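You operate a simulated robot arm through the tools that you are given. There is no shell and no other tool. Be economical: measure what you need, move in short steps, check, and stop when the job is done.

You are at the controls of a simulated two-armed robot. One attempt, no reset.

Task
Swap the full tray in card 31's big drawer for the empty one.
Fine: full tray into the bay marked FULL on the grey rack; shut the drawer and lock both latches again.

Only the result counts: the job must be done as asked and must still hold three seconds after the hand-in. Knocking over, shifting, dropping, spilling or breaking anything else fails it.

Robot
Two 7-joint arms with two-finger parallel grippers on one trunk, on a base that drives. Base frame: it is fixed to the floor where the robot stands at the start and does not move with it; the origin is under the middle of the robot, x ahead of it, y to its left, z up. Units: m, rad, N and s.
The left shoulder is at the start at [0.05, 0.168, 0.882], the right one opposite. With the tool pointing down near the work surface each hand reaches from about 0.1 to 0.56 m from the robot's upright axis, wherever it stands, measured 20 degrees to its own side. Places, roughly: bay marked full on the grey rack [-2.4, 1.5, 0.9]; big drawer thirty-one [0.7, -0.7, 0.3]; drawer latch four [1.2, -4.5, 0.5]; drawer latch one [0.5, -0.2, 0.5]; drawer latch three [1, -3.4, 0.5]; drawer latch two [0.7, -1.3, 0.5]; green bin [-2.25, 1.25, 0.5]; inside of big drawer thirty-one [0.8, -0.7, 0.3]; steel tray three [-2.25, 1, 1]; steel tray two [1.25, -3.75, 0.25]. Payload 1.57 kg a hand.
The TCP of each hand is the grasp point between the finger pads, 0.03 m short of the fingertips. In the tool frame z runs along the fingers and y along their closing line. The gripper opens to 0.08 m. The fingers are 0.017 m wide and 0.012 m thick; the gripper's body (0.04 by 0.082 m) begins 0.08 m behind the TCP.
Orientation is that of the tool frame in the base frame, as a unit quaternion [w, x, y, z]. With the fingers straight down and closing along the base's y, the tool's x points along the base's -x, its y along +y and its z along -z.

Tools
- The arms move only by the tool nudge_tool. It takes "left_series", "right_series" or both (then of equal length, played together; a hand with none holds still); each is text: rows parted by semicolons, each of 7 numbers parted by spaces: the shift along the base's x, y, z in units of 40 mm (1.0 is 40 mm), then the turn, a rotation vector about the base's x, y, z in units of 6 degrees (1.0 is 6 degrees), then the opening in per cent of the stroke, from 0 (shut) to 100 (fully open). In form: dx dy dz rx ry rz jaw; .... A call has 1 to 10 rows; each row shifts and turns the commanded pose from where the row before left it. A call with a number of a shift or a turn outside -1 to 1 is refused whole. A row lasts 0.2 s, in which the tool goes at most 0.05 m and 0.15 rad; a call with a longer step from one row to the next is refused whole, and so is a gripper value outside its range. Where a pose cannot be reached the arm comes as near as it can. A force on the tool above 50 N (or 10 N above the force at the start of the call, whichever is more), or a blocked arm, ends the call early, and 0.2 s more pass. The fingers move at their own pace (about 0.045 m/s each) and stop on an object; they squeeze with about 33 N. The grip force told is the motor's: it shows also when the fingers shut on nothing. Time passes only in rows, and 0.2 s behind the last, so rows that do not move let the fingers close. The reply holds the time, the measured pose of the TCP, the force on the tool along the base axes, the opening and the grip force, in the units named above and with some noise, with the torque about the TCP (base axes, N m) and any sound that the robot's microphone picked up.
- Cameras (640 x 400 px; columns grow to the right, rows downward): "scene" is now at [0.1153, -0.0279, 1.0516]; the picture's right is [-0.46, -0.89, 0.00], its down [-0.70, 0.37, -0.61] and it looks along [0.54, -0.29, -0.79] (base axes); focal length 255 px, centre (320, 200). "left" rides on the left gripper at [0.072, 0.007, -0.122] in its tool frame; the picture's right is [-0.09, 1.00, 0.00], its down [-0.84, -0.08, -0.54] and it looks along [-0.54, -0.05, 0.84] (tool axes); focal length 238 px, centre (320, 200). "right" rides on the right gripper at [0.072, -0.007, -0.122] in its tool frame; the picture's right is [0.09, 1.00, 0.00], its down [-0.84, 0.08, -0.54] and it looks along [-0.54, 0.05, 0.84] (tool axes); focal length 238 px, centre (320, 200). There is no depth. A picture from a camera that has moved, and an enlarged one, comes with that camera's place and axes in the base frame and with its lens. The place of the scene camera against the robot may be out by one fixed shift of up to 0.025 m in any direction.
- grab_frame(camera): a new picture of that camera. It takes no simulated time.
- move_column(by): slides the trunk up (or, below 0, down) by that many m; the arms and the scene camera ride with it, the base frame stays. It gives what a move gives, with no picture.
- drive_base(legs): drives the robot by 1 to 6 legs, each [ahead, left, turn to the left] in m, m and rad, along the robot's own axes; the way and the turn of a leg run together, so that a leg with both is an arc; at most 1.5 m and 3.142 rad a leg. The arms and the cameras ride along, it lands a little off, and it stops where it bumps. It gives what a move gives.
- pan_tilt(pan, tilt): turns the head with the scene camera to pan (to the left, within 1.396 rad either way) and tilt (down, from -0.506 to 1.204), counted from straight ahead of the robot. It gives what a move gives.
- close_up(camera, box): a new picture of the part [left, top, right, bottom] of that camera's present view, enlarged. It takes no simulated time.
- job_done(): hands the job in; it is judged then, once.

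Work in short steps. Places have to be worked out from the pictures, the camera data and where the tool is seen: move nearer, look again, correct. Check each grasp and each placing, and mend what went wrong. You have 120 turns and 108 pictures in all, those below and enlarged ones among them. Open the grippers and draw the arms clear of the work before you hand the job in, unless the task says otherwise; then end with one line.

The tools are called after "Emit:" as name(argument=value, ...) on one line, values as JSON. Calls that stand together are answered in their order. nudge_tool: Moves the arms, as the interface text tells. Its arguments: {"type":"object","properties":{"left_series":{"type":"string"},"right_series":{"type":"string"}},"required":[]} The other tools are called the same way: move_column (by) slides the trunk up or down; drive_base (legs) drives the base; pan_tilt (pan, tilt) turns the head that bears the scene camera; grab_frame (camera) takes a picture; close_up (camera, box) takes an enlarged picture of a part of a camera's view; job_done () hands the job in.

At the start:

```text
time_s: 0.0
left_tool_pos: [0.345, -0.0451, 0.6916]
left_orientation: [-0.001, 0.0, 1.0, 0.0]
left_wrist_force: [0.5, 0.1, -0.1]
left_wrist_torque: [-0.03, -0.01, 0.0]
left_grip_width: 0.0802
left_grasp_force: 0.0
right_tool_pos: [0.2746, -0.3039, 0.6911]
right_orientation: [0.0, 0.0, 1.0, 0.0]
right_wrist_force: [-0.6, 0.4, -0.1]
right_wrist_torque: [0.01, -0.03, 0.0]
right_grip_width: 0.08
right_grasp_force: 0.1
trunk travel left (down, up): [-0.05, 0.393]
robot x, y, heading: [-0.0024, 0.0032, -0.0]
head pan, tilt: [-0.483, 0.909]
```

scene: 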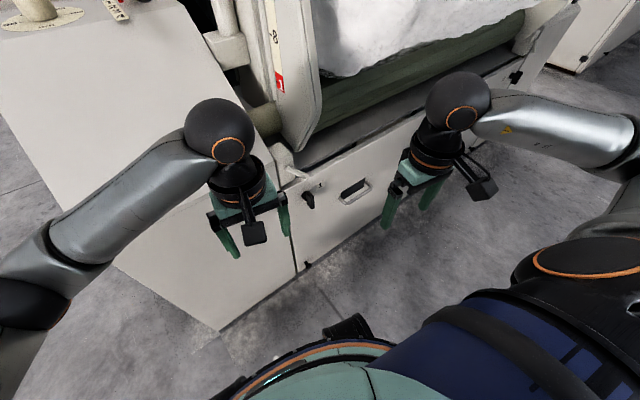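
right: 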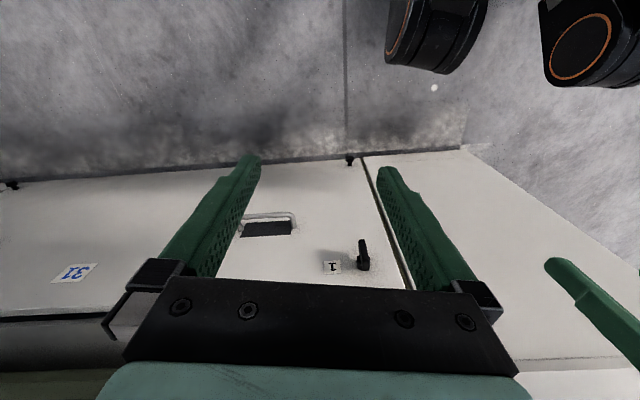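
left: 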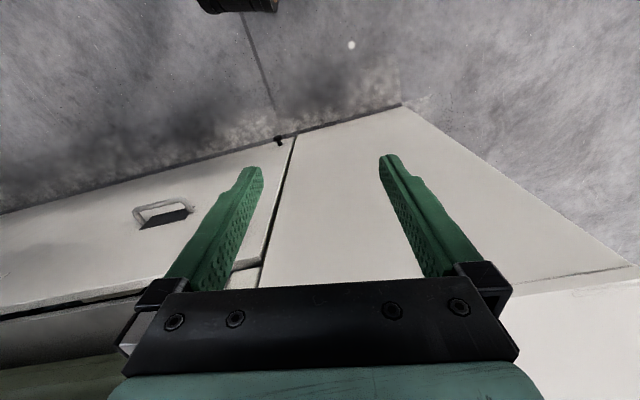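

I see a card front with a drawer panel, a latch "1" and a handle; I'll look along the drawer with the head first.

Emit:
pan_tilt(pan=-0.9, tilt=0.6)

Emit:
grab_frame(camera="scene")

Emit:
close_up(camera="right", box=[200, 140, 420, 300])

```text
time_s: 0.9
left_tool_pos: [0.3449, -0.044, 0.6925]
left_orientation: [0.0, 0.0, 1.0, 0.0]
left_wrist_force: [0.5, -0.2, 0.7]
left_wrist_torque: [0.0, 0.0, -0.04]
left_grip_width: 0.0798
left_grasp_force: 0.1
right_tool_pos: [0.2734, -0.3049, 0.6896]
right_orientation: [-0.001, 0.0, 1.0, 0.001]
right_wrist_force: [0.8, -0.2, -0.5]
right_wrist_torque: [-0.02, -0.05, -0.02]
right_grip_width: 0.0798
right_grasp_force: 0.0
trunk travel left (down, up): [-0.05, 0.393]
robot x, y, heading: [0.0006, -0.0019, -0.002]
head pan, tilt: [-0.901, 0.6]
```

```text
104 pictures are left
camera scene: at [0.1038, -0.0622, 1.077], right [-0.78, -0.62, 0.0], down [-0.35, 0.44, -0.82], along [0.51, -0.65, -0.57], focal length 255 px, centre (320, 200)
```

scene: 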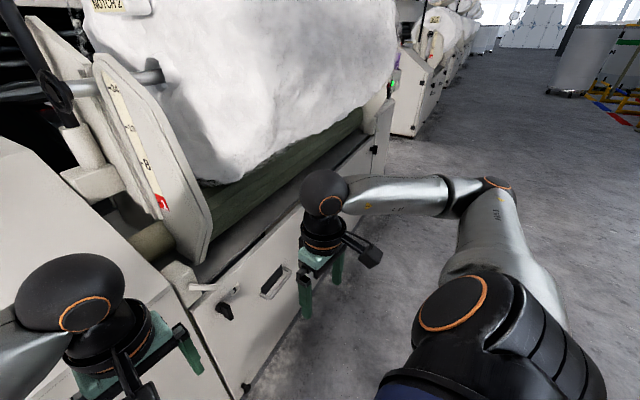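

```text
2.50 times, centred on (310, 220) of right
camera zoom: at [0.2036, -0.3119, 0.8133], right [-0.09, 1.0, 0.0], down [0.84, 0.08, 0.54], along [0.54, 0.05, -0.84], focal length 596 px, centre (345, 150)
```

zoom: 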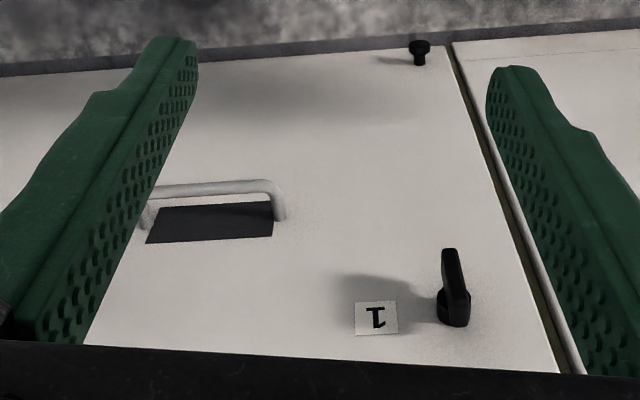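

The drawer front runs away to the right at a slant, with latch 1 at its near end and latch 2 at the far end. I'll back off a bit and slide right to stand before its middle.

Emit:
drive_base(legs=[[-0.3, 0, 0], [0, -0.75, 0], [0, 0, 0.18]])

Emit:
pan_tilt(pan=0, tilt=0.65)

Emit:
grab_frame(camera="scene")

```text
time_s: 7.2
left_tool_pos: [0.0575, -0.7162, 0.6917]
left_orientation: [0.0, -0.098, 0.995, 0.0]
left_wrist_force: [0.6, -0.8, 0.3]
left_wrist_torque: [0.03, 0.01, 0.01]
left_grip_width: 0.0801
left_grasp_force: 0.0
right_tool_pos: [0.0399, -0.9854, 0.6909]
right_orientation: [0.0, -0.097, 0.995, 0.001]
right_wrist_force: [-0.8, -0.5, -0.1]
right_wrist_torque: [-0.01, -0.01, -0.03]
right_grip_width: 0.0803
right_grasp_force: 0.1
trunk travel left (down, up): [-0.05, 0.393]
robot x, y, heading: [-0.2895, -0.7384, 0.194]
head pan, tilt: [-0.901, 0.6]
```

```text
time_s: 8.4
left_tool_pos: [0.0572, -0.7163, 0.6924]
left_orientation: [0.0, -0.098, 0.995, 0.0]
left_wrist_force: [-0.9, 0.6, 0.8]
left_wrist_torque: [-0.01, -0.01, -0.03]
left_grip_width: 0.0799
left_grasp_force: 0.1
right_tool_pos: [0.0394, -0.9849, 0.6906]
right_orientation: [-0.001, -0.098, 0.995, 0.0]
right_wrist_force: [0.4, 0.3, 0.5]
right_wrist_torque: [-0.01, 0.02, 0.04]
right_grip_width: 0.08
right_grasp_force: 0.1
trunk travel left (down, up): [-0.05, 0.393]
robot x, y, heading: [-0.2908, -0.7427, 0.195]
head pan, tilt: [0.0, 0.649]
```

```text
102 pictures are left
camera scene: at [-0.1564, -0.7081, 1.0727], right [0.19, -0.98, 0.0], down [-0.59, -0.12, -0.8], along [0.78, 0.15, -0.6], focal length 255 px, centre (320, 200)
```

scene: 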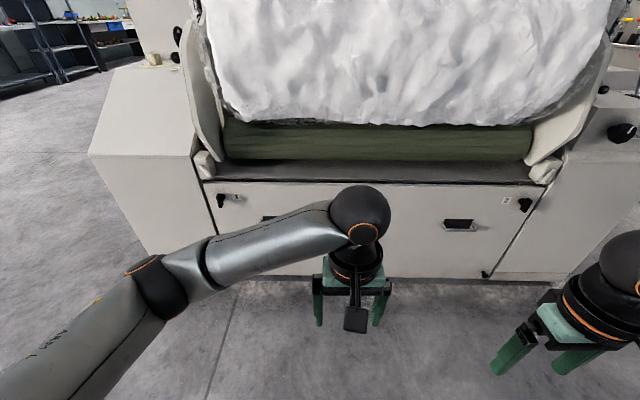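

The drawer is square ahead, its middle about 0.19 m to my right; latches at about (0.51,-0.20,0.5) and (0.72,-1.31,0.5). I'll zoom on both ends.

Emit:
close_up(camera="scene", box=[190, 160, 330, 248])

Emit:
close_up(camera="scene", box=[430, 160, 570, 248])

```text
4.55 times, centred on (260, 204) of scene
camera zoom: at [-0.1564, -0.7081, 1.0727], right [0.19, -0.98, 0.0], down [-0.59, -0.12, -0.8], along [0.78, 0.15, -0.6], focal length 1159 px, centre (593, 182)
```

zoom: 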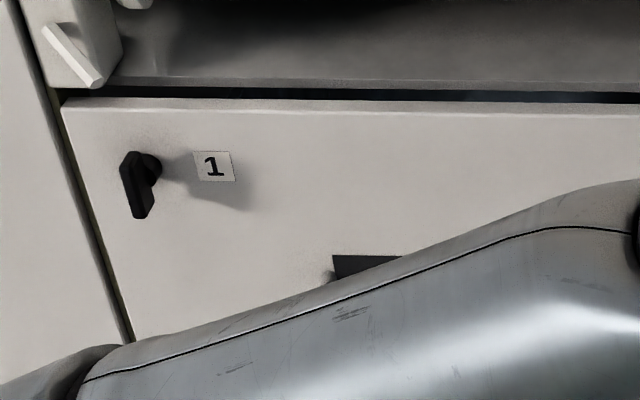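

```text
4.55 times, centred on (500, 204) of scene
camera zoom: at [-0.1564, -0.7081, 1.0727], right [0.19, -0.98, 0.0], down [-0.59, -0.12, -0.8], along [0.78, 0.15, -0.6], focal length 1159 px, centre (-498, 182)
```

zoom: 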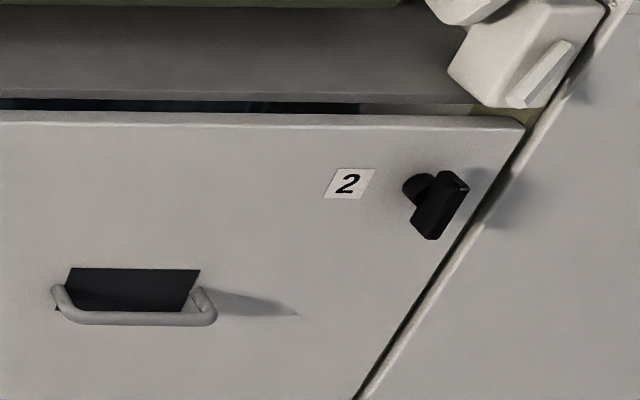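

Both levers point down (locked, presumably) and can be gripped from the front. I'll turn the left hand to point straight at the drawer face, closing sideways.

Emit:
nudge_tool(left_series="0.168 0.441 -0.23 0.19 -0.98 0 100;0.168 0.441 -0.23 0.19 -0.98 0 100;0.168 0.441 -0.23 0.19 -0.98 0 100;0.168 0.441 -0.23 0.19 -0.98 0 100;0.168 0.441 -0.23 0.19 -0.98 0 100;0.168 0.441 -0.23 0.19 -0.98 0 100;0.168 0.441 -0.23 0.19 -0.98 0 100;0.168 0.441 -0.23 0.19 -0.98 0 100")

Emit:
nudge_tool(left_series="0.168 0.441 -0.23 0.19 -0.98 0 100;0.168 0.441 -0.23 0.19 -0.98 0 100;0.168 0.441 -0.23 0.19 -0.98 0 100;0.168 0.441 -0.23 0.19 -0.98 0 100;0.168 0.441 -0.23 0.19 -0.98 0 100;0.168 0.441 -0.23 0.19 -0.98 0 100;0.168 0.441 -0.23 0.19 -0.98 0 100")

Emit:
grab_frame(camera="left")

Emit:
grab_frame(camera="scene")

```text
time_s: 10.2
left_tool_pos: [0.113, -0.5769, 0.6195]
left_orientation: [0.405, -0.089, 0.909, 0.038]
left_wrist_force: [-0.1, 0.1, 0.2]
left_wrist_torque: [0.02, 0.01, -0.03]
left_grip_width: 0.0801
left_grasp_force: 0.1
right_tool_pos: [0.0404, -0.9845, 0.6919]
right_orientation: [0.0, -0.097, 0.995, 0.001]
right_wrist_force: [-0.1, -0.5, 0.2]
right_wrist_torque: [0.0, 0.0, -0.02]
right_grip_width: 0.0803
right_grasp_force: 0.0
trunk travel left (down, up): [-0.05, 0.393]
robot x, y, heading: [-0.2922, -0.7368, 0.195]
head pan, tilt: [0.0, 0.649]
```

```text
time_s: 11.8
left_tool_pos: [0.1589, -0.451, 0.5535]
left_orientation: [0.703, -0.069, 0.705, 0.065]
left_wrist_force: [-0.3, 0.8, -0.1]
left_wrist_torque: [0.0, 0.02, 0.02]
left_grip_width: 0.0799
left_grasp_force: 0.0
right_tool_pos: [0.0405, -0.9849, 0.6906]
right_orientation: [0.0, -0.098, 0.995, 0.0]
right_wrist_force: [0.8, -1.2, 0.4]
right_wrist_torque: [0.02, 0.01, -0.03]
right_grip_width: 0.0801
right_grasp_force: 0.1
trunk travel left (down, up): [-0.05, 0.393]
robot x, y, heading: [-0.2874, -0.7365, 0.194]
head pan, tilt: [0.0, 0.649]
```

```text
99 pictures are left
camera left: at [0.0364, -0.469, 0.4834], right [-0.19, 0.98, 0.09], down [-0.52, -0.17, 0.84], along [0.84, 0.11, 0.54], focal length 238 px, centre (320, 200)
```

left: 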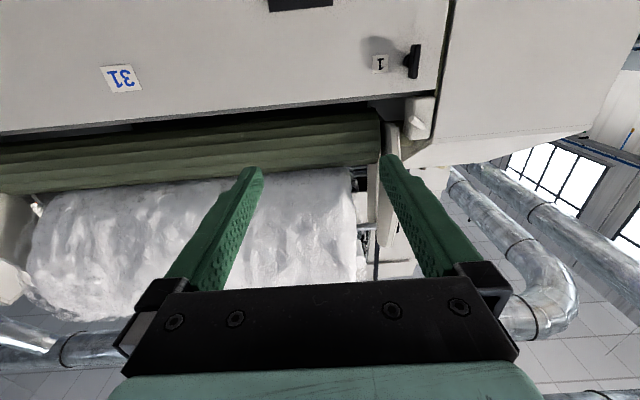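

```text
98 pictures are left
camera scene: at [-0.1564, -0.7081, 1.0727], right [0.19, -0.98, 0.0], down [-0.59, -0.12, -0.8], along [0.78, 0.15, -0.6], focal length 255 px, centre (320, 200)
```

scene: 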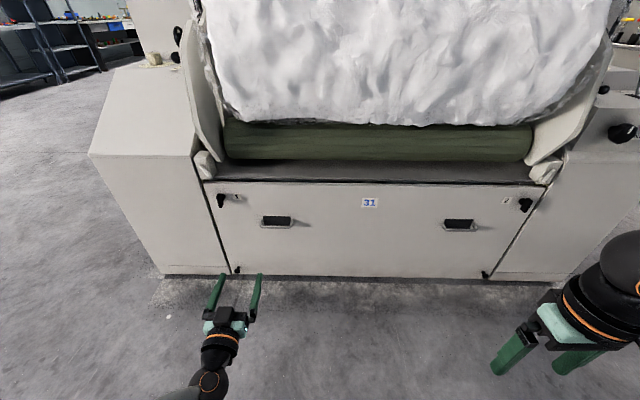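

Left hand points at the face cleanly. Latch 1 triangulates to about (0.51,-0.205,0.52). Drive nearer so it sits ~0.09 m past the left TCP.

Emit:
drive_base(legs=[[0.28, 0.17, 0]])

Emit:
grab_frame(camera="left")

Emit:
grab_frame(camera="scene")

```text
time_s: 14.0
left_tool_pos: [0.4053, -0.2355, 0.555]
left_orientation: [0.703, -0.065, 0.705, 0.062]
left_wrist_force: [0.0, 0.8, 1.0]
left_wrist_torque: [-0.01, -0.01, -0.01]
left_grip_width: 0.0799
left_grasp_force: 0.0
right_tool_pos: [0.2829, -0.7687, 0.6905]
right_orientation: [-0.001, -0.094, 0.996, 0.0]
right_wrist_force: [-0.1, -0.7, 0.0]
right_wrist_torque: [0.0, 0.0, 0.02]
right_grip_width: 0.0801
right_grasp_force: 0.0
trunk travel left (down, up): [-0.05, 0.393]
robot x, y, heading: [-0.0429, -0.519, 0.185]
head pan, tilt: [0.0, 0.649]
```

```text
97 pictures are left
camera left: at [0.284, -0.2519, 0.4839], right [-0.18, 0.98, 0.09], down [-0.52, -0.17, 0.84], along [0.84, 0.11, 0.54], focal length 238 px, centre (320, 200)
```

left: 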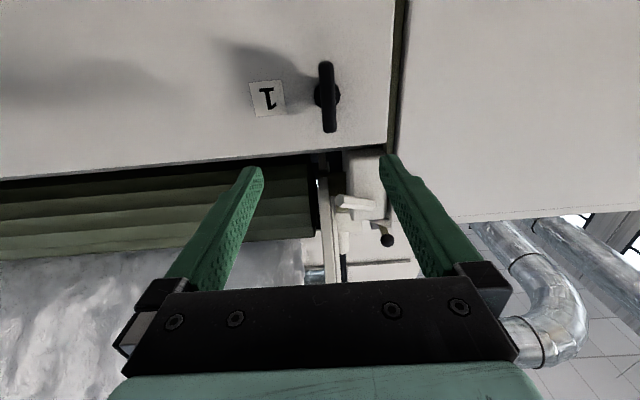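

```text
96 pictures are left
camera scene: at [0.0892, -0.4892, 1.0727], right [0.19, -0.98, 0.0], down [-0.59, -0.11, -0.8], along [0.78, 0.15, -0.6], focal length 255 px, centre (320, 200)
```

scene: 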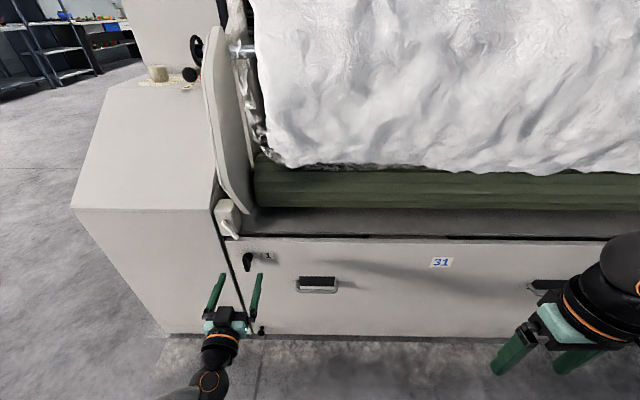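

The lever is a vertical T-bar centred about z 0.52, 1 cm left of the tool line. I lower, shift and approach it.

Emit:
nudge_tool(left_series="0.1 0.173 -0.45 0 0 0 100;0.33 0.173 -0.45 0 0 0 100;0.5 0.1 0 0 0 0 100;0.5 0.09 0 0 0 0 100")

Emit:
grab_frame(camera="left")

Emit:
close_up(camera="scene", box=[190, 220, 350, 320])

```text
time_s: 15.0
left_tool_pos: [0.4623, -0.2146, 0.5184]
left_orientation: [0.703, -0.066, 0.705, 0.063]
left_wrist_force: [0.8, 0.3, -0.1]
left_wrist_torque: [-0.01, -0.01, 0.0]
left_grip_width: 0.08
left_grasp_force: 0.0
right_tool_pos: [0.2828, -0.7681, 0.6904]
right_orientation: [0.0, -0.094, 0.996, 0.0]
right_wrist_force: [-1.0, 0.4, -0.4]
right_wrist_torque: [0.05, 0.01, -0.03]
right_grip_width: 0.0801
right_grasp_force: 0.0
trunk travel left (down, up): [-0.05, 0.393]
robot x, y, heading: [-0.0438, -0.5214, 0.182]
head pan, tilt: [0.0, 0.649]
```

```text
95 pictures are left
camera left: at [0.3407, -0.2312, 0.4478], right [-0.18, 0.98, 0.09], down [-0.52, -0.17, 0.84], along [0.84, 0.11, 0.54], focal length 238 px, centre (320, 200)
```

left: 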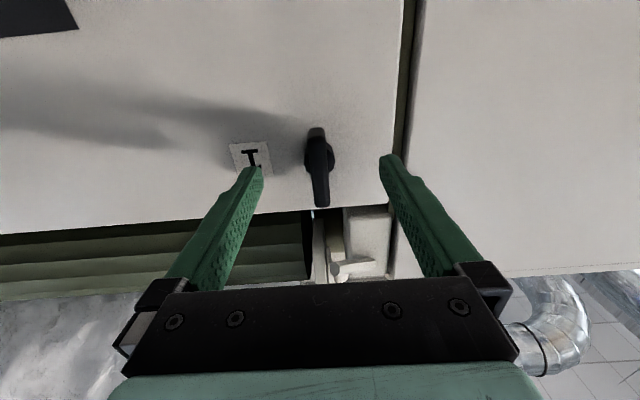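

```text
4.00 times, centred on (270, 270) of scene
camera zoom: at [0.0892, -0.4892, 1.0727], right [0.19, -0.98, 0.0], down [-0.59, -0.11, -0.8], along [0.78, 0.15, -0.6], focal length 1020 px, centre (520, -80)
```

zoom: 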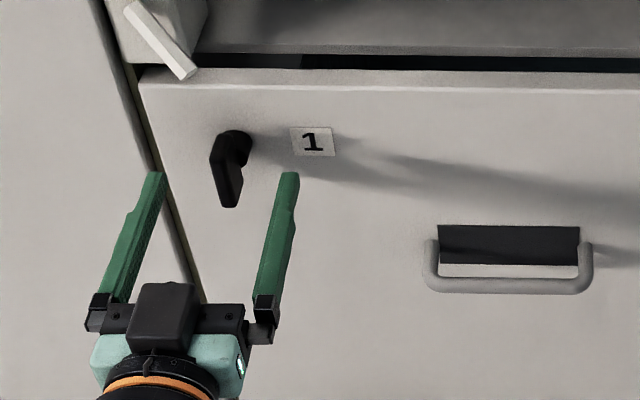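

Lever centre triangulates to (0.50,-0.208,0.520), midway between the fingers. Advance 2.5 cm and close gently.

Emit:
nudge_tool(left_series="0.2 0.06 0 0 0 0 100;0.2 0.06 0 0 0 0 100;0.2 0.06 0 0 0 0 100")

Emit:
close_up(camera="scene", box=[190, 220, 350, 320])

Emit:
grab_frame(camera="left")

```text
time_s: 15.8
left_tool_pos: [0.4868, -0.2089, 0.5186]
left_orientation: [0.703, -0.066, 0.705, 0.062]
left_wrist_force: [-0.4, -1.0, 0.2]
left_wrist_torque: [-0.01, 0.0, -0.01]
left_grip_width: 0.0801
left_grasp_force: 0.1
right_tool_pos: [0.2843, -0.7689, 0.6904]
right_orientation: [0.0, -0.094, 0.996, 0.0]
right_wrist_force: [0.5, 0.3, -0.3]
right_wrist_torque: [0.02, 0.02, 0.03]
right_grip_width: 0.0798
right_grasp_force: 0.0
trunk travel left (down, up): [-0.05, 0.393]
robot x, y, heading: [-0.0426, -0.5207, 0.187]
head pan, tilt: [0.0, 0.649]
```

```text
4.00 times, centred on (270, 270) of scene
camera zoom: at [0.0893, -0.4892, 1.0727], right [0.19, -0.98, 0.0], down [-0.59, -0.11, -0.8], along [0.78, 0.15, -0.6], focal length 1020 px, centre (520, -80)
```

zoom: 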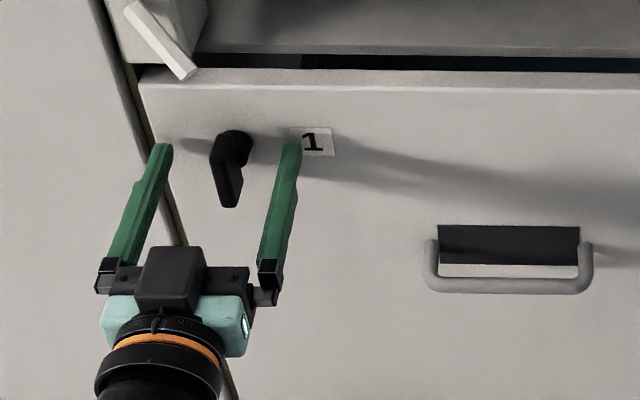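

```text
92 pictures are left
camera left: at [0.3652, -0.2238, 0.4475], right [-0.18, 0.98, 0.09], down [-0.52, -0.17, 0.84], along [0.84, 0.11, 0.54], focal length 238 px, centre (320, 200)
```

left: 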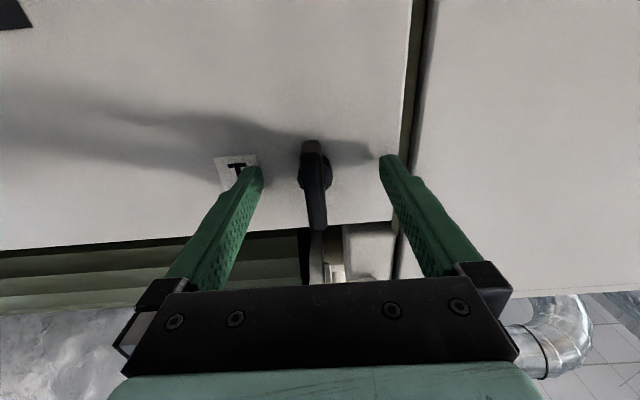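

Fingers straddle the lever; shift 5 mm right and close.

Emit:
nudge_tool(left_series="0.15 -0.1 0 0 0 0 100;0 0 0 0 0 0 0;0 0 0 0 0 0 0;0 0 0 0 0 0 0;0 0 0 0 0 0 0;0 0 0 0 0 0 0")

```text
time_s: 17.2
left_tool_pos: [0.4929, -0.2097, 0.5188]
left_orientation: [0.704, -0.066, 0.705, 0.065]
left_wrist_force: [-3.2, 2.9, 1.2]
left_wrist_torque: [0.14, -0.04, -0.55]
left_grip_width: 0.012
left_grasp_force: 22.5
right_tool_pos: [0.2827, -0.7688, 0.6916]
right_orientation: [0.0, -0.093, 0.996, 0.0]
right_wrist_force: [-0.4, 0.3, 0.4]
right_wrist_torque: [-0.04, 0.0, 0.0]
right_grip_width: 0.08
right_grasp_force: 0.0
trunk travel left (down, up): [-0.05, 0.393]
robot x, y, heading: [-0.0423, -0.5214, 0.183]
head pan, tilt: [0.0, 0.649]
```

Gripped (12 mm). Try turning clockwise 18° and watch the torque.

Emit:
nudge_tool(left_series="0 0 0 0.98 0.18 0 0;0 0 0 0.98 0.18 0 0;0 0 0 0.98 0.18 0 0")

Emit:
close_up(camera="scene", box=[190, 220, 350, 320])

```text
time_s: 18.0
left_tool_pos: [0.4923, -0.2092, 0.5193]
left_orientation: [0.685, 0.043, 0.706, 0.176]
left_wrist_force: [-12.3, 8.6, 4.4]
left_wrist_torque: [0.07, -0.56, -0.89]
left_grip_width: 0.0122
left_grasp_force: 29.4
right_tool_pos: [0.283, -0.7678, 0.6908]
right_orientation: [0.0, -0.093, 0.996, 0.0]
right_wrist_force: [-0.3, 0.3, 0.0]
right_wrist_torque: [0.02, -0.02, 0.01]
right_grip_width: 0.08
right_grasp_force: 0.1
trunk travel left (down, up): [-0.05, 0.393]
robot x, y, heading: [-0.0476, -0.5191, 0.19]
head pan, tilt: [0.0, 0.649]
```

```text
4.00 times, centred on (270, 270) of scene
camera zoom: at [0.0884, -0.489, 1.0729], right [0.19, -0.98, 0.0], down [-0.59, -0.11, -0.8], along [0.78, 0.15, -0.6], focal length 1020 px, centre (520, -80)
```

zoom: 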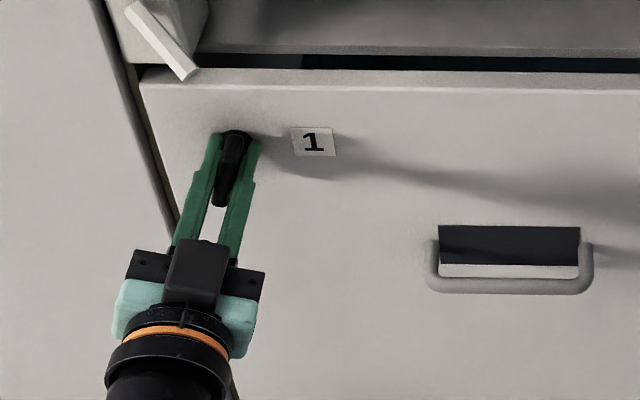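

The lever is turning with little torque. Relax the side load a little and continue.

Emit:
nudge_tool(left_series="-0.06 0.07 0 0.98 0.18 0 0;0 0 0 0.98 0.18 0 0;0 0 0 0.98 0.18 0 0;0 0 0 0.98 0.18 0 0;0 0 0 0.98 0.18 0 0")

Emit:
close_up(camera="scene", box=[190, 220, 350, 320])

```text
time_s: 19.2
left_tool_pos: [0.4922, -0.2088, 0.5194]
left_orientation: [0.618, 0.226, 0.67, 0.343]
left_wrist_force: [14.7, -1.1, 0.2]
left_wrist_torque: [-0.04, 0.15, -0.93]
left_grip_width: 0.0122
left_grasp_force: 29.2
right_tool_pos: [0.2832, -0.7692, 0.6906]
right_orientation: [0.0, -0.094, 0.996, 0.0]
right_wrist_force: [-0.2, -0.3, -0.6]
right_wrist_torque: [0.03, -0.01, -0.01]
right_grip_width: 0.0799
right_grasp_force: 0.1
trunk travel left (down, up): [-0.05, 0.393]
robot x, y, heading: [-0.0429, -0.5209, 0.187]
head pan, tilt: [0.0, 0.649]
```

```text
4.00 times, centred on (270, 270) of scene
camera zoom: at [0.0897, -0.4893, 1.0727], right [0.19, -0.98, 0.0], down [-0.59, -0.11, -0.8], along [0.78, 0.15, -0.6], focal length 1020 px, centre (520, -80)
```

zoom: 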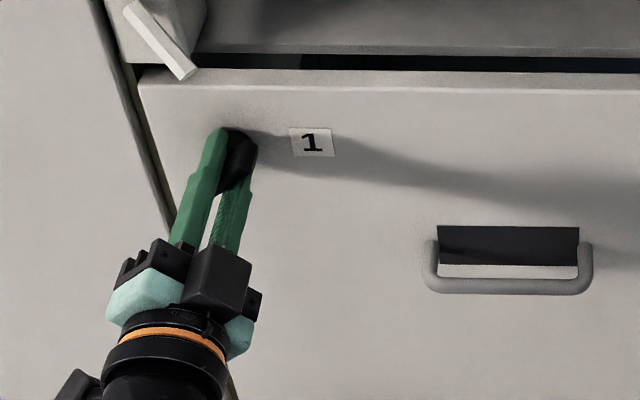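

48° turned freely. Continue toward 90°.

Emit:
nudge_tool(left_series="0.05 0 0 0.98 0.18 0 0;0 0 0 0.98 0.18 0 0;0 0 0 0.98 0.18 0 0;0 0 0 0.98 0.18 0 0;0 0 0 0.98 0.18 0 0;0 0 0 0.98 0.18 0 0;0 0 0 0.98 0.18 0 0")

Emit:
close_up(camera="scene", box=[190, 220, 350, 320])

```text
time_s: 20.8
left_tool_pos: [0.4924, -0.2082, 0.5199]
left_orientation: [0.454, 0.449, 0.545, 0.543]
left_wrist_force: [-13.3, -2.3, 8.7]
left_wrist_torque: [-0.09, 0.54, -0.77]
left_grip_width: 0.0121
left_grasp_force: 29.5
right_tool_pos: [0.2833, -0.7682, 0.6892]
right_orientation: [0.001, -0.094, 0.996, 0.001]
right_wrist_force: [-0.3, -0.4, 1.2]
right_wrist_torque: [0.01, -0.01, 0.02]
right_grip_width: 0.0797
right_grasp_force: 0.0
trunk travel left (down, up): [-0.05, 0.393]
robot x, y, heading: [-0.0434, -0.5221, 0.185]
head pan, tilt: [0.0, 0.649]
```

```text
4.00 times, centred on (270, 270) of scene
camera zoom: at [0.0884, -0.4896, 1.0729], right [0.19, -0.98, 0.0], down [-0.59, -0.11, -0.8], along [0.78, 0.15, -0.6], focal length 1020 px, centre (520, -80)
```

zoom: 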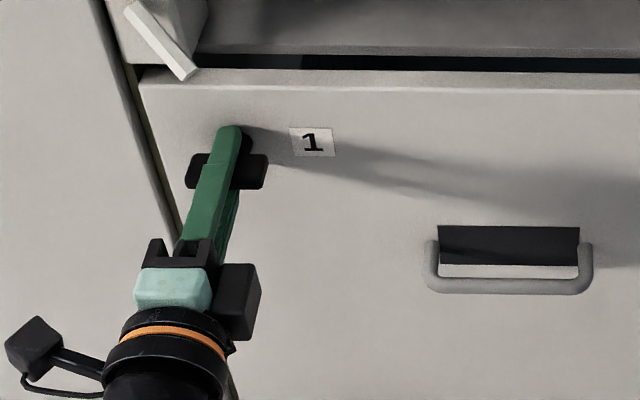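

The lever is horizontal. Push 6° further to feel for an end stop.

Emit:
nudge_tool(left_series="0 0 0 0.98 0.18 0 0;0 0 0 0 0 0 0")

```text
time_s: 21.4
left_tool_pos: [0.492, -0.2086, 0.5211]
left_orientation: [0.427, 0.476, 0.521, 0.565]
left_wrist_force: [-12.5, -3.4, 7.4]
left_wrist_torque: [-0.83, 0.22, 0.43]
left_grip_width: 0.0135
left_grasp_force: 30.2
right_tool_pos: [0.2823, -0.7679, 0.6907]
right_orientation: [0.0, -0.095, 0.996, -0.001]
right_wrist_force: [0.0, 0.2, -0.9]
right_wrist_torque: [-0.01, 0.0, -0.02]
right_grip_width: 0.0799
right_grasp_force: 0.2
trunk travel left (down, up): [-0.05, 0.393]
robot x, y, heading: [-0.0464, -0.5211, 0.194]
head pan, tilt: [0.0, 0.649]
```

A stop at 90°, so it's unlocked. Open and back off; this hand orientation also suits the horizontal handle bar.

Emit:
nudge_tool(left_series="0 0 0 -0.98 -0.18 0 0;0 0 0 0 0 0 60;0 0 0 0 0 0 100;0 0 0 0 0 0 100;-0.6 -0.11 0 0 0 0 100;-1 -0.18 0 0 0 0 100;-1 -0.18 0 0 0 0 100")

Emit:
grab_frame(camera="scene")

```text
time_s: 23.0
left_tool_pos: [0.3893, -0.2283, 0.5207]
left_orientation: [0.455, 0.449, 0.545, 0.543]
left_wrist_force: [0.1, -0.2, -1.0]
left_wrist_torque: [0.01, 0.01, 0.04]
left_grip_width: 0.0798
left_grasp_force: 0.1
right_tool_pos: [0.2834, -0.7675, 0.6905]
right_orientation: [0.001, -0.094, 0.996, 0.0]
right_wrist_force: [-0.1, -0.9, 0.4]
right_wrist_torque: [-0.01, 0.02, 0.0]
right_grip_width: 0.0801
right_grasp_force: 0.0
trunk travel left (down, up): [-0.05, 0.393]
robot x, y, heading: [-0.0453, -0.5166, 0.185]
head pan, tilt: [0.0, 0.649]
```

```text
88 pictures are left
camera scene: at [0.0894, -0.4892, 1.0727], right [0.19, -0.98, 0.0], down [-0.59, -0.11, -0.8], along [0.78, 0.15, -0.6], focal length 255 px, centre (320, 200)
```

scene: 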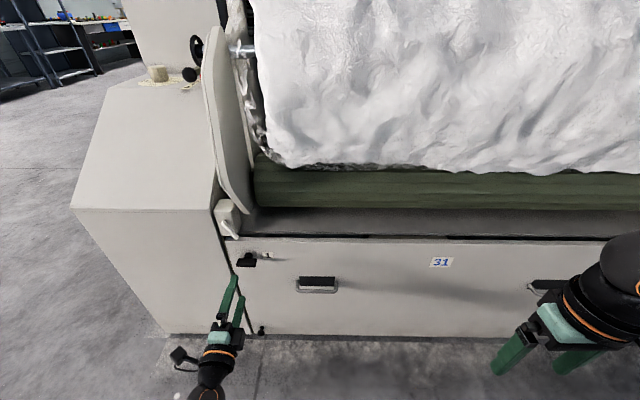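

Latch 1 is horizontal. Now turn the right hand the same way, then slide right to latch 2.

Emit:
nudge_tool(right_series="0.32 0.238 -0.28 0.18 -0.98 0 100;0.32 0.238 -0.28 0.18 -0.98 0 100;0.32 0.238 -0.28 0.18 -0.98 0 100;0.32 0.238 -0.28 0.18 -0.98 0 100;0.32 0.238 -0.28 0.18 -0.98 0 100;0.32 0.238 -0.28 0.18 -0.98 0 100;0.32 0.238 -0.28 0.18 -0.98 0 100;0.32 0.238 -0.28 0.18 -0.98 0 100")

Emit:
nudge_tool(right_series="0.32 0.238 -0.28 0.18 -0.98 0 100;0.32 0.238 -0.28 0.18 -0.98 0 100;0.32 0.238 -0.28 0.18 -0.98 0 100;0.32 0.238 -0.28 0.18 -0.98 0 100;0.32 0.238 -0.28 0.18 -0.98 0 100;0.32 0.238 -0.28 0.18 -0.98 0 100;0.32 0.238 -0.28 0.18 -0.98 0 100")

Emit:
drive_base(legs=[[-0.03, -0.7, 0]])

Emit:
grab_frame(camera="right")

Emit:
grab_frame(camera="scene")

```text
time_s: 24.8
left_tool_pos: [0.3902, -0.2306, 0.5204]
left_orientation: [0.455, 0.448, 0.545, 0.543]
left_wrist_force: [0.5, 0.7, 0.3]
left_wrist_torque: [0.02, 0.01, -0.01]
left_grip_width: 0.0799
left_grasp_force: 0.0
right_tool_pos: [0.3877, -0.6931, 0.6114]
right_orientation: [0.37, -0.101, 0.922, 0.046]
right_wrist_force: [0.2, 0.9, -1.3]
right_wrist_torque: [0.01, 0.02, -0.01]
right_grip_width: 0.08
right_grasp_force: 0.0
right hand out of reach, approached as far as the arm can: row 3, 4, 8
trunk travel left (down, up): [-0.05, 0.393]
robot x, y, heading: [-0.0459, -0.5201, 0.189]
head pan, tilt: [0.0, 0.649]
```

```text
time_s: 26.4
left_tool_pos: [0.389, -0.2282, 0.5215]
left_orientation: [0.455, 0.448, 0.545, 0.543]
left_wrist_force: [-0.2, 0.0, -0.8]
left_wrist_torque: [-0.02, 0.02, 0.0]
left_grip_width: 0.0799
left_grasp_force: 0.0
right_tool_pos: [0.4005, -0.6866, 0.6214]
right_orientation: [0.412, -0.117, 0.901, 0.074]
right_wrist_force: [-0.2, 0.3, 0.4]
right_wrist_torque: [-0.01, 0.01, 0.0]
right_grip_width: 0.08
right_grasp_force: 0.1
right hand out of reach, approached as far as the arm can: row 1, 2, 3, 4, 5, 6, 7
trunk travel left (down, up): [-0.05, 0.393]
robot x, y, heading: [-0.0443, -0.5218, 0.188]
head pan, tilt: [0.0, 0.649]
```

```text
time_s: 30.3
left_tool_pos: [0.4907, -0.9337, 0.5213]
left_orientation: [0.459, 0.454, 0.542, 0.539]
left_wrist_force: [-0.8, -0.7, -0.4]
left_wrist_torque: [-0.01, 0.01, 0.0]
left_grip_width: 0.0802
left_grasp_force: 0.1
right_tool_pos: [0.4944, -1.3913, 0.6216]
right_orientation: [0.412, -0.111, 0.901, 0.071]
right_wrist_force: [-0.5, -0.5, 0.5]
right_wrist_torque: [0.04, 0.0, -0.01]
right_grip_width: 0.0799
right_grasp_force: 0.1
trunk travel left (down, up): [-0.05, 0.393]
robot x, y, heading: [0.0524, -1.2186, 0.166]
head pan, tilt: [0.0, 0.649]
```

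```text
87 pictures are left
camera right: at [0.3627, -1.4348, 0.6464], right [-0.31, 0.95, -0.03], down [0.12, 0.07, 0.99], along [0.94, 0.31, -0.13], focal length 238 px, centre (320, 200)
```

right: 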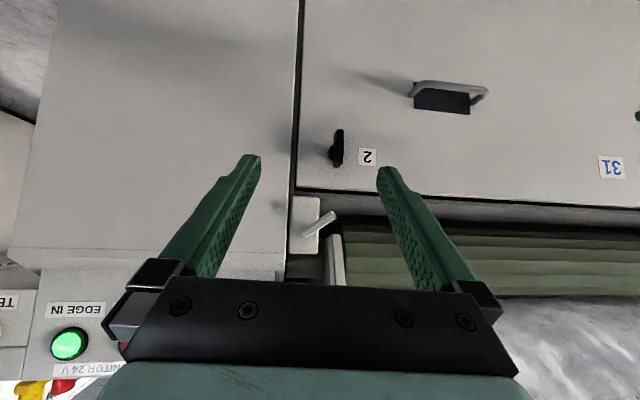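

```text
86 pictures are left
camera scene: at [0.1869, -1.1898, 1.0727], right [0.17, -0.98, 0.0], down [-0.6, -0.1, -0.8], along [0.78, 0.14, -0.6], focal length 255 px, centre (320, 200)
```

scene: 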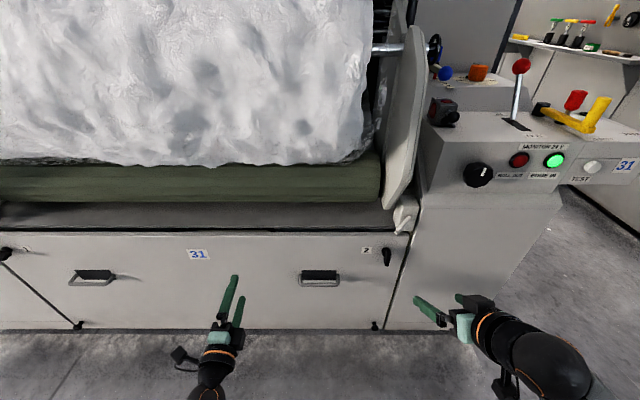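

The right arm got stuck mid-turn (joint limit). I'll pull it back and inward to see whether it recovers towards the forward-pointing pose.

Emit:
nudge_tool(right_series="-0.5 0 0 0 0 0 100;-0.5 0 0 0 0 0 100;-0.5 0 0 0 0 0 100;-0.5 0 0 0 0 0 100;-0.5 0 0 0 0 0 100")

Emit:
grab_frame(camera="scene")

```text
time_s: 31.5
left_tool_pos: [0.4907, -0.934, 0.5212]
left_orientation: [0.458, 0.452, 0.542, 0.54]
left_wrist_force: [-0.4, -0.6, 0.4]
left_wrist_torque: [-0.02, 0.05, -0.02]
left_grip_width: 0.0801
left_grasp_force: 0.0
right_tool_pos: [0.4713, -1.3976, 0.6152]
right_orientation: [0.413, -0.11, 0.901, 0.076]
right_wrist_force: [0.8, 0.2, -0.2]
right_wrist_torque: [0.0, 0.02, 0.03]
right_grip_width: 0.08
right_grasp_force: 0.0
right hand out of reach, approached as far as the arm can: row 1, 2, 3, 4, 5
trunk travel left (down, up): [-0.05, 0.393]
robot x, y, heading: [0.0553, -1.2171, 0.174]
head pan, tilt: [0.0, 0.649]
```

```text
85 pictures are left
camera scene: at [0.1869, -1.1899, 1.0727], right [0.17, -0.98, 0.0], down [-0.6, -0.1, -0.8], along [0.78, 0.14, -0.6], focal length 255 px, centre (320, 200)
```

scene: 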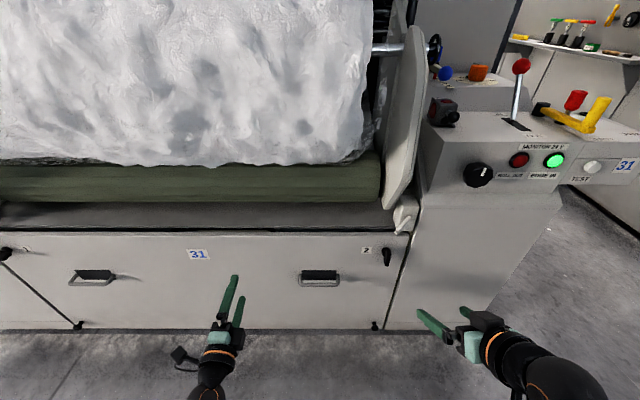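

The commanded pose ran ahead of the arm. I'll undo the turn and bring the right hand to the mirror image of the left's start pose first.

Emit:
nudge_tool(right_series="0 0 0.3 -0.18 0.98 0 100;0 0 0.3 -0.18 0.98 0 100;0 0 0.3 -0.18 0.98 0 100;0 0 0.3 -0.18 0.98 0 100;0 0 0.3 -0.18 0.98 0 100;0 0 0.3 -0.18 0.98 0 100;0 0 0.3 -0.18 0.98 0 100;0 0 0.3 -0.18 0.98 0 100;0 0 0.3 -0.18 0.98 0 100;0 0 0.3 -0.18 0.98 0 100")

Emit:
nudge_tool(right_series="0 0.3 0.3 -0.18 0.98 0 100;0 0.3 0.3 -0.18 0.98 0 100;0 0.3 0.3 -0.18 0.98 0 100;0 0.3 0 -0.18 0.98 0 100;0 0.3 0 -0.18 0.98 0 100")

```text
time_s: 33.7
left_tool_pos: [0.4891, -0.9343, 0.5204]
left_orientation: [0.459, 0.453, 0.541, 0.54]
left_wrist_force: [0.5, -0.4, 0.2]
left_wrist_torque: [-0.02, 0.0, 0.01]
left_grip_width: 0.0802
left_grasp_force: 0.0
right_tool_pos: [0.4708, -1.3968, 0.7351]
right_orientation: [-0.094, -0.098, 0.99, 0.034]
right_wrist_force: [0.5, -0.9, 0.5]
right_wrist_torque: [-0.04, 0.02, 0.0]
right_grip_width: 0.0799
right_grasp_force: 0.0
trunk travel left (down, up): [-0.05, 0.393]
robot x, y, heading: [0.0553, -1.2178, 0.174]
head pan, tilt: [0.0, 0.649]
```

```text
time_s: 34.9
left_tool_pos: [0.4911, -0.9345, 0.5217]
left_orientation: [0.459, 0.453, 0.542, 0.54]
left_wrist_force: [0.0, 0.2, 0.5]
left_wrist_torque: [0.0, 0.0, -0.02]
left_grip_width: 0.08
left_grasp_force: 0.1
right_tool_pos: [0.4712, -1.3366, 0.7688]
right_orientation: [-0.346, -0.08, 0.935, 0.013]
right_wrist_force: [0.1, 0.1, 0.3]
right_wrist_torque: [0.0, -0.02, 0.0]
right_grip_width: 0.0801
right_grasp_force: 0.1
trunk travel left (down, up): [-0.05, 0.393]
robot x, y, heading: [0.0486, -1.2189, 0.171]
head pan, tilt: [0.0, 0.649]
```

The command follows the actual pose, so I've overshot by 40°. Rotate back to vertical while moving toward the midline, then retry the turn from there.

Emit:
nudge_tool(right_series="-0.24 0.69 -0.15 0.15 -0.84 0 100;-0.24 0.69 -0.15 0.15 -0.84 0 100;-0.24 0.69 -0.15 0.15 -0.84 0 100;-0.24 0.69 -0.15 0.15 -0.84 0 100;-0.24 0.69 -0.15 0.15 -0.84 0 100;-0.24 0.69 -0.15 0.15 -0.84 0 100;-0.24 0.69 -0.15 0.15 -0.84 0 100;-0.24 0.69 -0.15 0.15 -0.84 0 100")

Emit:
grab_frame(camera="scene")

```text
time_s: 36.7
left_tool_pos: [0.4913, -0.9347, 0.5211]
left_orientation: [0.459, 0.454, 0.542, 0.539]
left_wrist_force: [0.2, 0.8, -0.2]
left_wrist_torque: [0.0, 0.0, 0.01]
left_grip_width: 0.0799
left_grasp_force: 0.0
right_tool_pos: [0.3922, -1.1169, 0.7234]
right_orientation: [0.003, -0.102, 0.994, 0.041]
right_wrist_force: [-0.8, 0.1, 0.2]
right_wrist_torque: [0.02, 0.01, 0.01]
right_grip_width: 0.0798
right_grasp_force: 0.0
trunk travel left (down, up): [-0.05, 0.393]
robot x, y, heading: [0.051, -1.2169, 0.166]
head pan, tilt: [0.0, 0.649]
```

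```text
84 pictures are left
camera scene: at [0.187, -1.19, 1.0727], right [0.17, -0.98, 0.0], down [-0.6, -0.1, -0.8], along [0.78, 0.14, -0.6], focal length 255 px, centre (320, 200)
```

scene: 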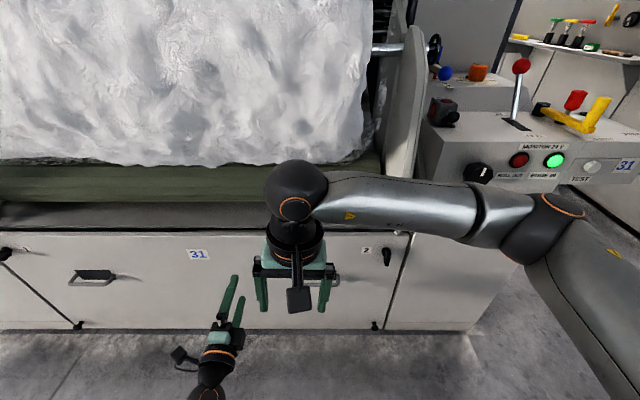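

Mirror-image start reached; now the mirrored turn of the left arm's motion.

Emit:
nudge_tool(right_series="0.314 -0.35 -0.28 0.17 -0.98 0 100;0.314 -0.35 -0.28 0.17 -0.98 0 100;0.314 -0.35 -0.28 0.17 -0.98 0 100;0.314 -0.35 -0.28 0.17 -0.98 0 100;0.314 -0.35 -0.28 0.17 -0.98 0 100;0.314 -0.35 -0.28 0.17 -0.98 0 100;0.314 -0.35 -0.28 0.17 -0.98 0 100;0.314 -0.35 -0.28 0.17 -0.98 0 100")

```text
time_s: 38.5
left_tool_pos: [0.4903, -0.9352, 0.5212]
left_orientation: [0.459, 0.452, 0.542, 0.54]
left_wrist_force: [-0.7, -0.3, -0.2]
left_wrist_torque: [0.02, -0.01, 0.01]
left_grip_width: 0.08
left_grasp_force: 0.1
right_tool_pos: [0.4948, -1.2287, 0.6315]
right_orientation: [0.406, -0.11, 0.905, 0.065]
right_wrist_force: [0.5, -0.3, -0.5]
right_wrist_torque: [0.02, 0.02, 0.0]
right_grip_width: 0.0799
right_grasp_force: 0.1
trunk travel left (down, up): [-0.05, 0.393]
robot x, y, heading: [0.0558, -1.2181, 0.17]
head pan, tilt: [0.0, 0.649]
```

No limit this time; continue.

Emit:
nudge_tool(right_series="0.314 -0.35 -0.28 0.17 -0.98 0 100;0.314 -0.35 -0.28 0.17 -0.98 0 100;0.314 -0.35 -0.28 0.17 -0.98 0 100;0.314 -0.35 -0.28 0.17 -0.98 0 100;0.314 -0.35 -0.28 0.17 -0.98 0 100;0.314 -0.35 -0.28 0.17 -0.98 0 100;0.314 -0.35 -0.28 0.17 -0.98 0 100")

Emit:
grab_frame(camera="right")

Emit:
grab_frame(camera="scene")

```text
time_s: 40.1
left_tool_pos: [0.4907, -0.935, 0.5204]
left_orientation: [0.459, 0.453, 0.541, 0.539]
left_wrist_force: [-0.4, -0.7, -0.2]
left_wrist_torque: [0.03, -0.02, 0.01]
left_grip_width: 0.0799
left_grasp_force: 0.0
right_tool_pos: [0.5145, -1.1536, 0.6834]
right_orientation: [0.703, -0.098, 0.701, 0.074]
right_wrist_force: [-0.5, -0.4, -0.2]
right_wrist_torque: [-0.01, -0.04, 0.0]
right_grip_width: 0.08
right_grasp_force: 0.0
right hand out of reach, approached as far as the arm can: row 2, 3, 4, 5, 6, 7
trunk travel left (down, up): [-0.05, 0.393]
robot x, y, heading: [0.0559, -1.2202, 0.176]
head pan, tilt: [0.0, 0.649]
```

```text
83 pictures are left
camera right: at [0.3977, -1.193, 0.6116], right [-0.24, 0.96, -0.12], down [-0.55, -0.03, 0.83], along [0.8, 0.27, 0.54], focal length 238 px, centre (320, 200)
```

right: 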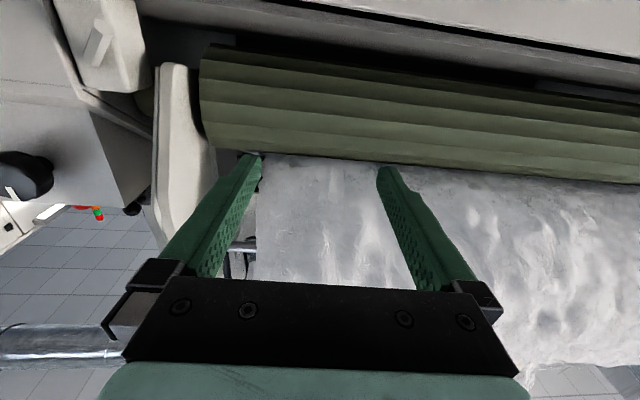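

```text
82 pictures are left
camera scene: at [0.187, -1.1899, 1.0727], right [0.17, -0.98, 0.0], down [-0.6, -0.1, -0.8], along [0.78, 0.14, -0.6], focal length 255 px, centre (320, 200)
```

scene: 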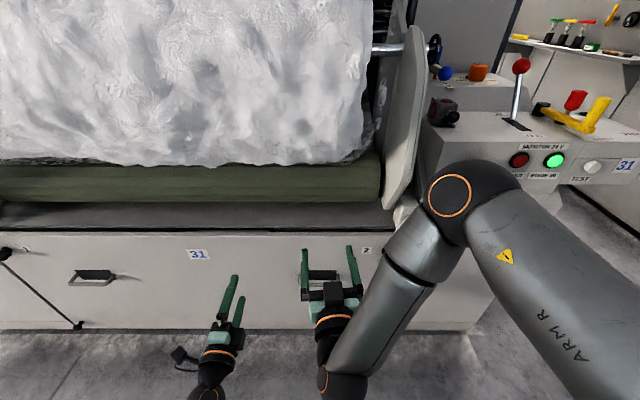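

The right hand now points forward (elbow high). Try lowering it and moving right toward latch 2 height.

Emit:
nudge_tool(right_series="-0.2 -0.4 -0.5 0 0 0 100;-0.2 -0.4 -0.5 0 0 0 100;0 -0.4 -0.5 0 0 0 100;0 -0.4 -0.5 0 0 0 100;0 -0.4 -0.5 0 0 0 100;0 -0.4 -0.5 0 0 0 100;0 -0.4 -0.5 0 0 0 100")

Emit:
grab_frame(camera="scene")

```text
time_s: 41.7
left_tool_pos: [0.4916, -0.9336, 0.521]
left_orientation: [0.459, 0.453, 0.541, 0.539]
left_wrist_force: [-0.6, -0.4, 0.1]
left_wrist_torque: [0.02, -0.02, 0.03]
left_grip_width: 0.08
left_grasp_force: 0.1
right_tool_pos: [0.4747, -1.1568, 0.6637]
right_orientation: [0.703, -0.099, 0.7, 0.076]
right_wrist_force: [-0.2, 0.0, -0.1]
right_wrist_torque: [0.01, 0.03, -0.01]
right_grip_width: 0.0797
right_grasp_force: 0.1
right hand out of reach, approached as far as the arm can: row 1, 2, 3, 4, 5, 6, 7
trunk travel left (down, up): [-0.05, 0.393]
robot x, y, heading: [0.0532, -1.216, 0.174]
head pan, tilt: [0.0, 0.649]
```

```text
81 pictures are left
camera scene: at [0.187, -1.1899, 1.0727], right [0.17, -0.98, 0.0], down [-0.6, -0.1, -0.8], along [0.78, 0.14, -0.6], focal length 255 px, centre (320, 200)
```

scene: 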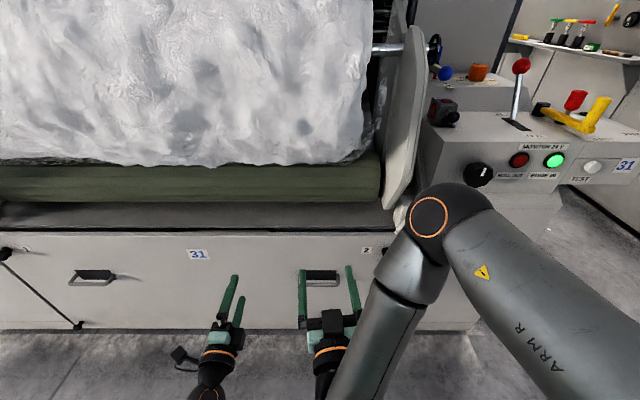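

I'll try rolling the right hand about its pointing axis (needed for the handles anyway), to see which roll frees the wrist.

Emit:
nudge_tool(right_series="0 0 0 -0.98 -0.17 0 100;0 0 0 -0.98 -0.17 0 100;0 0 0 -0.98 -0.17 0 100;0 0 0 -0.98 -0.17 0 100;0 0 0 -0.98 -0.17 0 100;0 0 0 -0.98 -0.17 0 100;0 0 0 -0.98 -0.17 0 100;0 0 0 -0.98 -0.17 0 100")

Emit:
nudge_tool(right_series="0 -0.2 -0.4 -0.98 -0.17 0 100;0 -0.2 -0.4 -0.98 -0.17 0 100;0 -0.2 -0.4 -0.98 -0.17 0 100;0 -0.2 -0.4 -0.98 -0.17 0 100;0 -0.2 -0.4 -0.98 -0.17 0 100;0 -0.2 -0.4 -0.98 -0.17 0 100;0 -0.2 -0.4 -0.98 -0.17 0 100")

Emit:
grab_frame(camera="scene")

```text
time_s: 43.5
left_tool_pos: [0.491, -0.9339, 0.5208]
left_orientation: [0.459, 0.453, 0.542, 0.539]
left_wrist_force: [-0.3, -0.2, 0.1]
left_wrist_torque: [0.01, -0.02, -0.04]
left_grip_width: 0.0801
left_grasp_force: 0.0
right_tool_pos: [0.4749, -1.1587, 0.6639]
right_orientation: [0.651, -0.378, 0.622, -0.216]
right_wrist_force: [0.9, -0.3, 0.7]
right_wrist_torque: [-0.02, -0.01, 0.01]
right_grip_width: 0.0801
right_grasp_force: 0.0
trunk travel left (down, up): [-0.05, 0.393]
robot x, y, heading: [0.0528, -1.2201, 0.171]
head pan, tilt: [0.0, 0.649]
```

```text
time_s: 45.1
left_tool_pos: [0.4913, -0.9347, 0.5219]
left_orientation: [0.46, 0.453, 0.541, 0.54]
left_wrist_force: [-0.3, 1.2, 0.6]
left_wrist_torque: [0.01, -0.01, -0.01]
left_grip_width: 0.0801
left_grasp_force: 0.1
right_tool_pos: [0.4644, -1.1602, 0.6058]
right_orientation: [-0.513, 0.569, -0.466, 0.443]
right_wrist_force: [0.3, 0.7, -0.5]
right_wrist_torque: [0.01, 0.02, -0.01]
right_grip_width: 0.0802
right_grasp_force: 0.0
right hand out of reach, approached as far as the arm can: row 2, 3, 4, 5, 6, 7
trunk travel left (down, up): [-0.05, 0.393]
robot x, y, heading: [0.054, -1.2179, 0.171]
head pan, tilt: [0.0, 0.649]
```

```text
80 pictures are left
camera scene: at [0.1869, -1.1899, 1.0727], right [0.17, -0.98, 0.0], down [-0.6, -0.1, -0.8], along [0.78, 0.14, -0.6], focal length 255 px, centre (320, 200)
```

scene: 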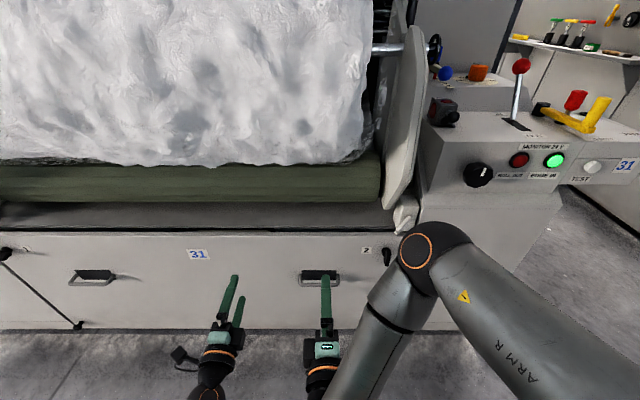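

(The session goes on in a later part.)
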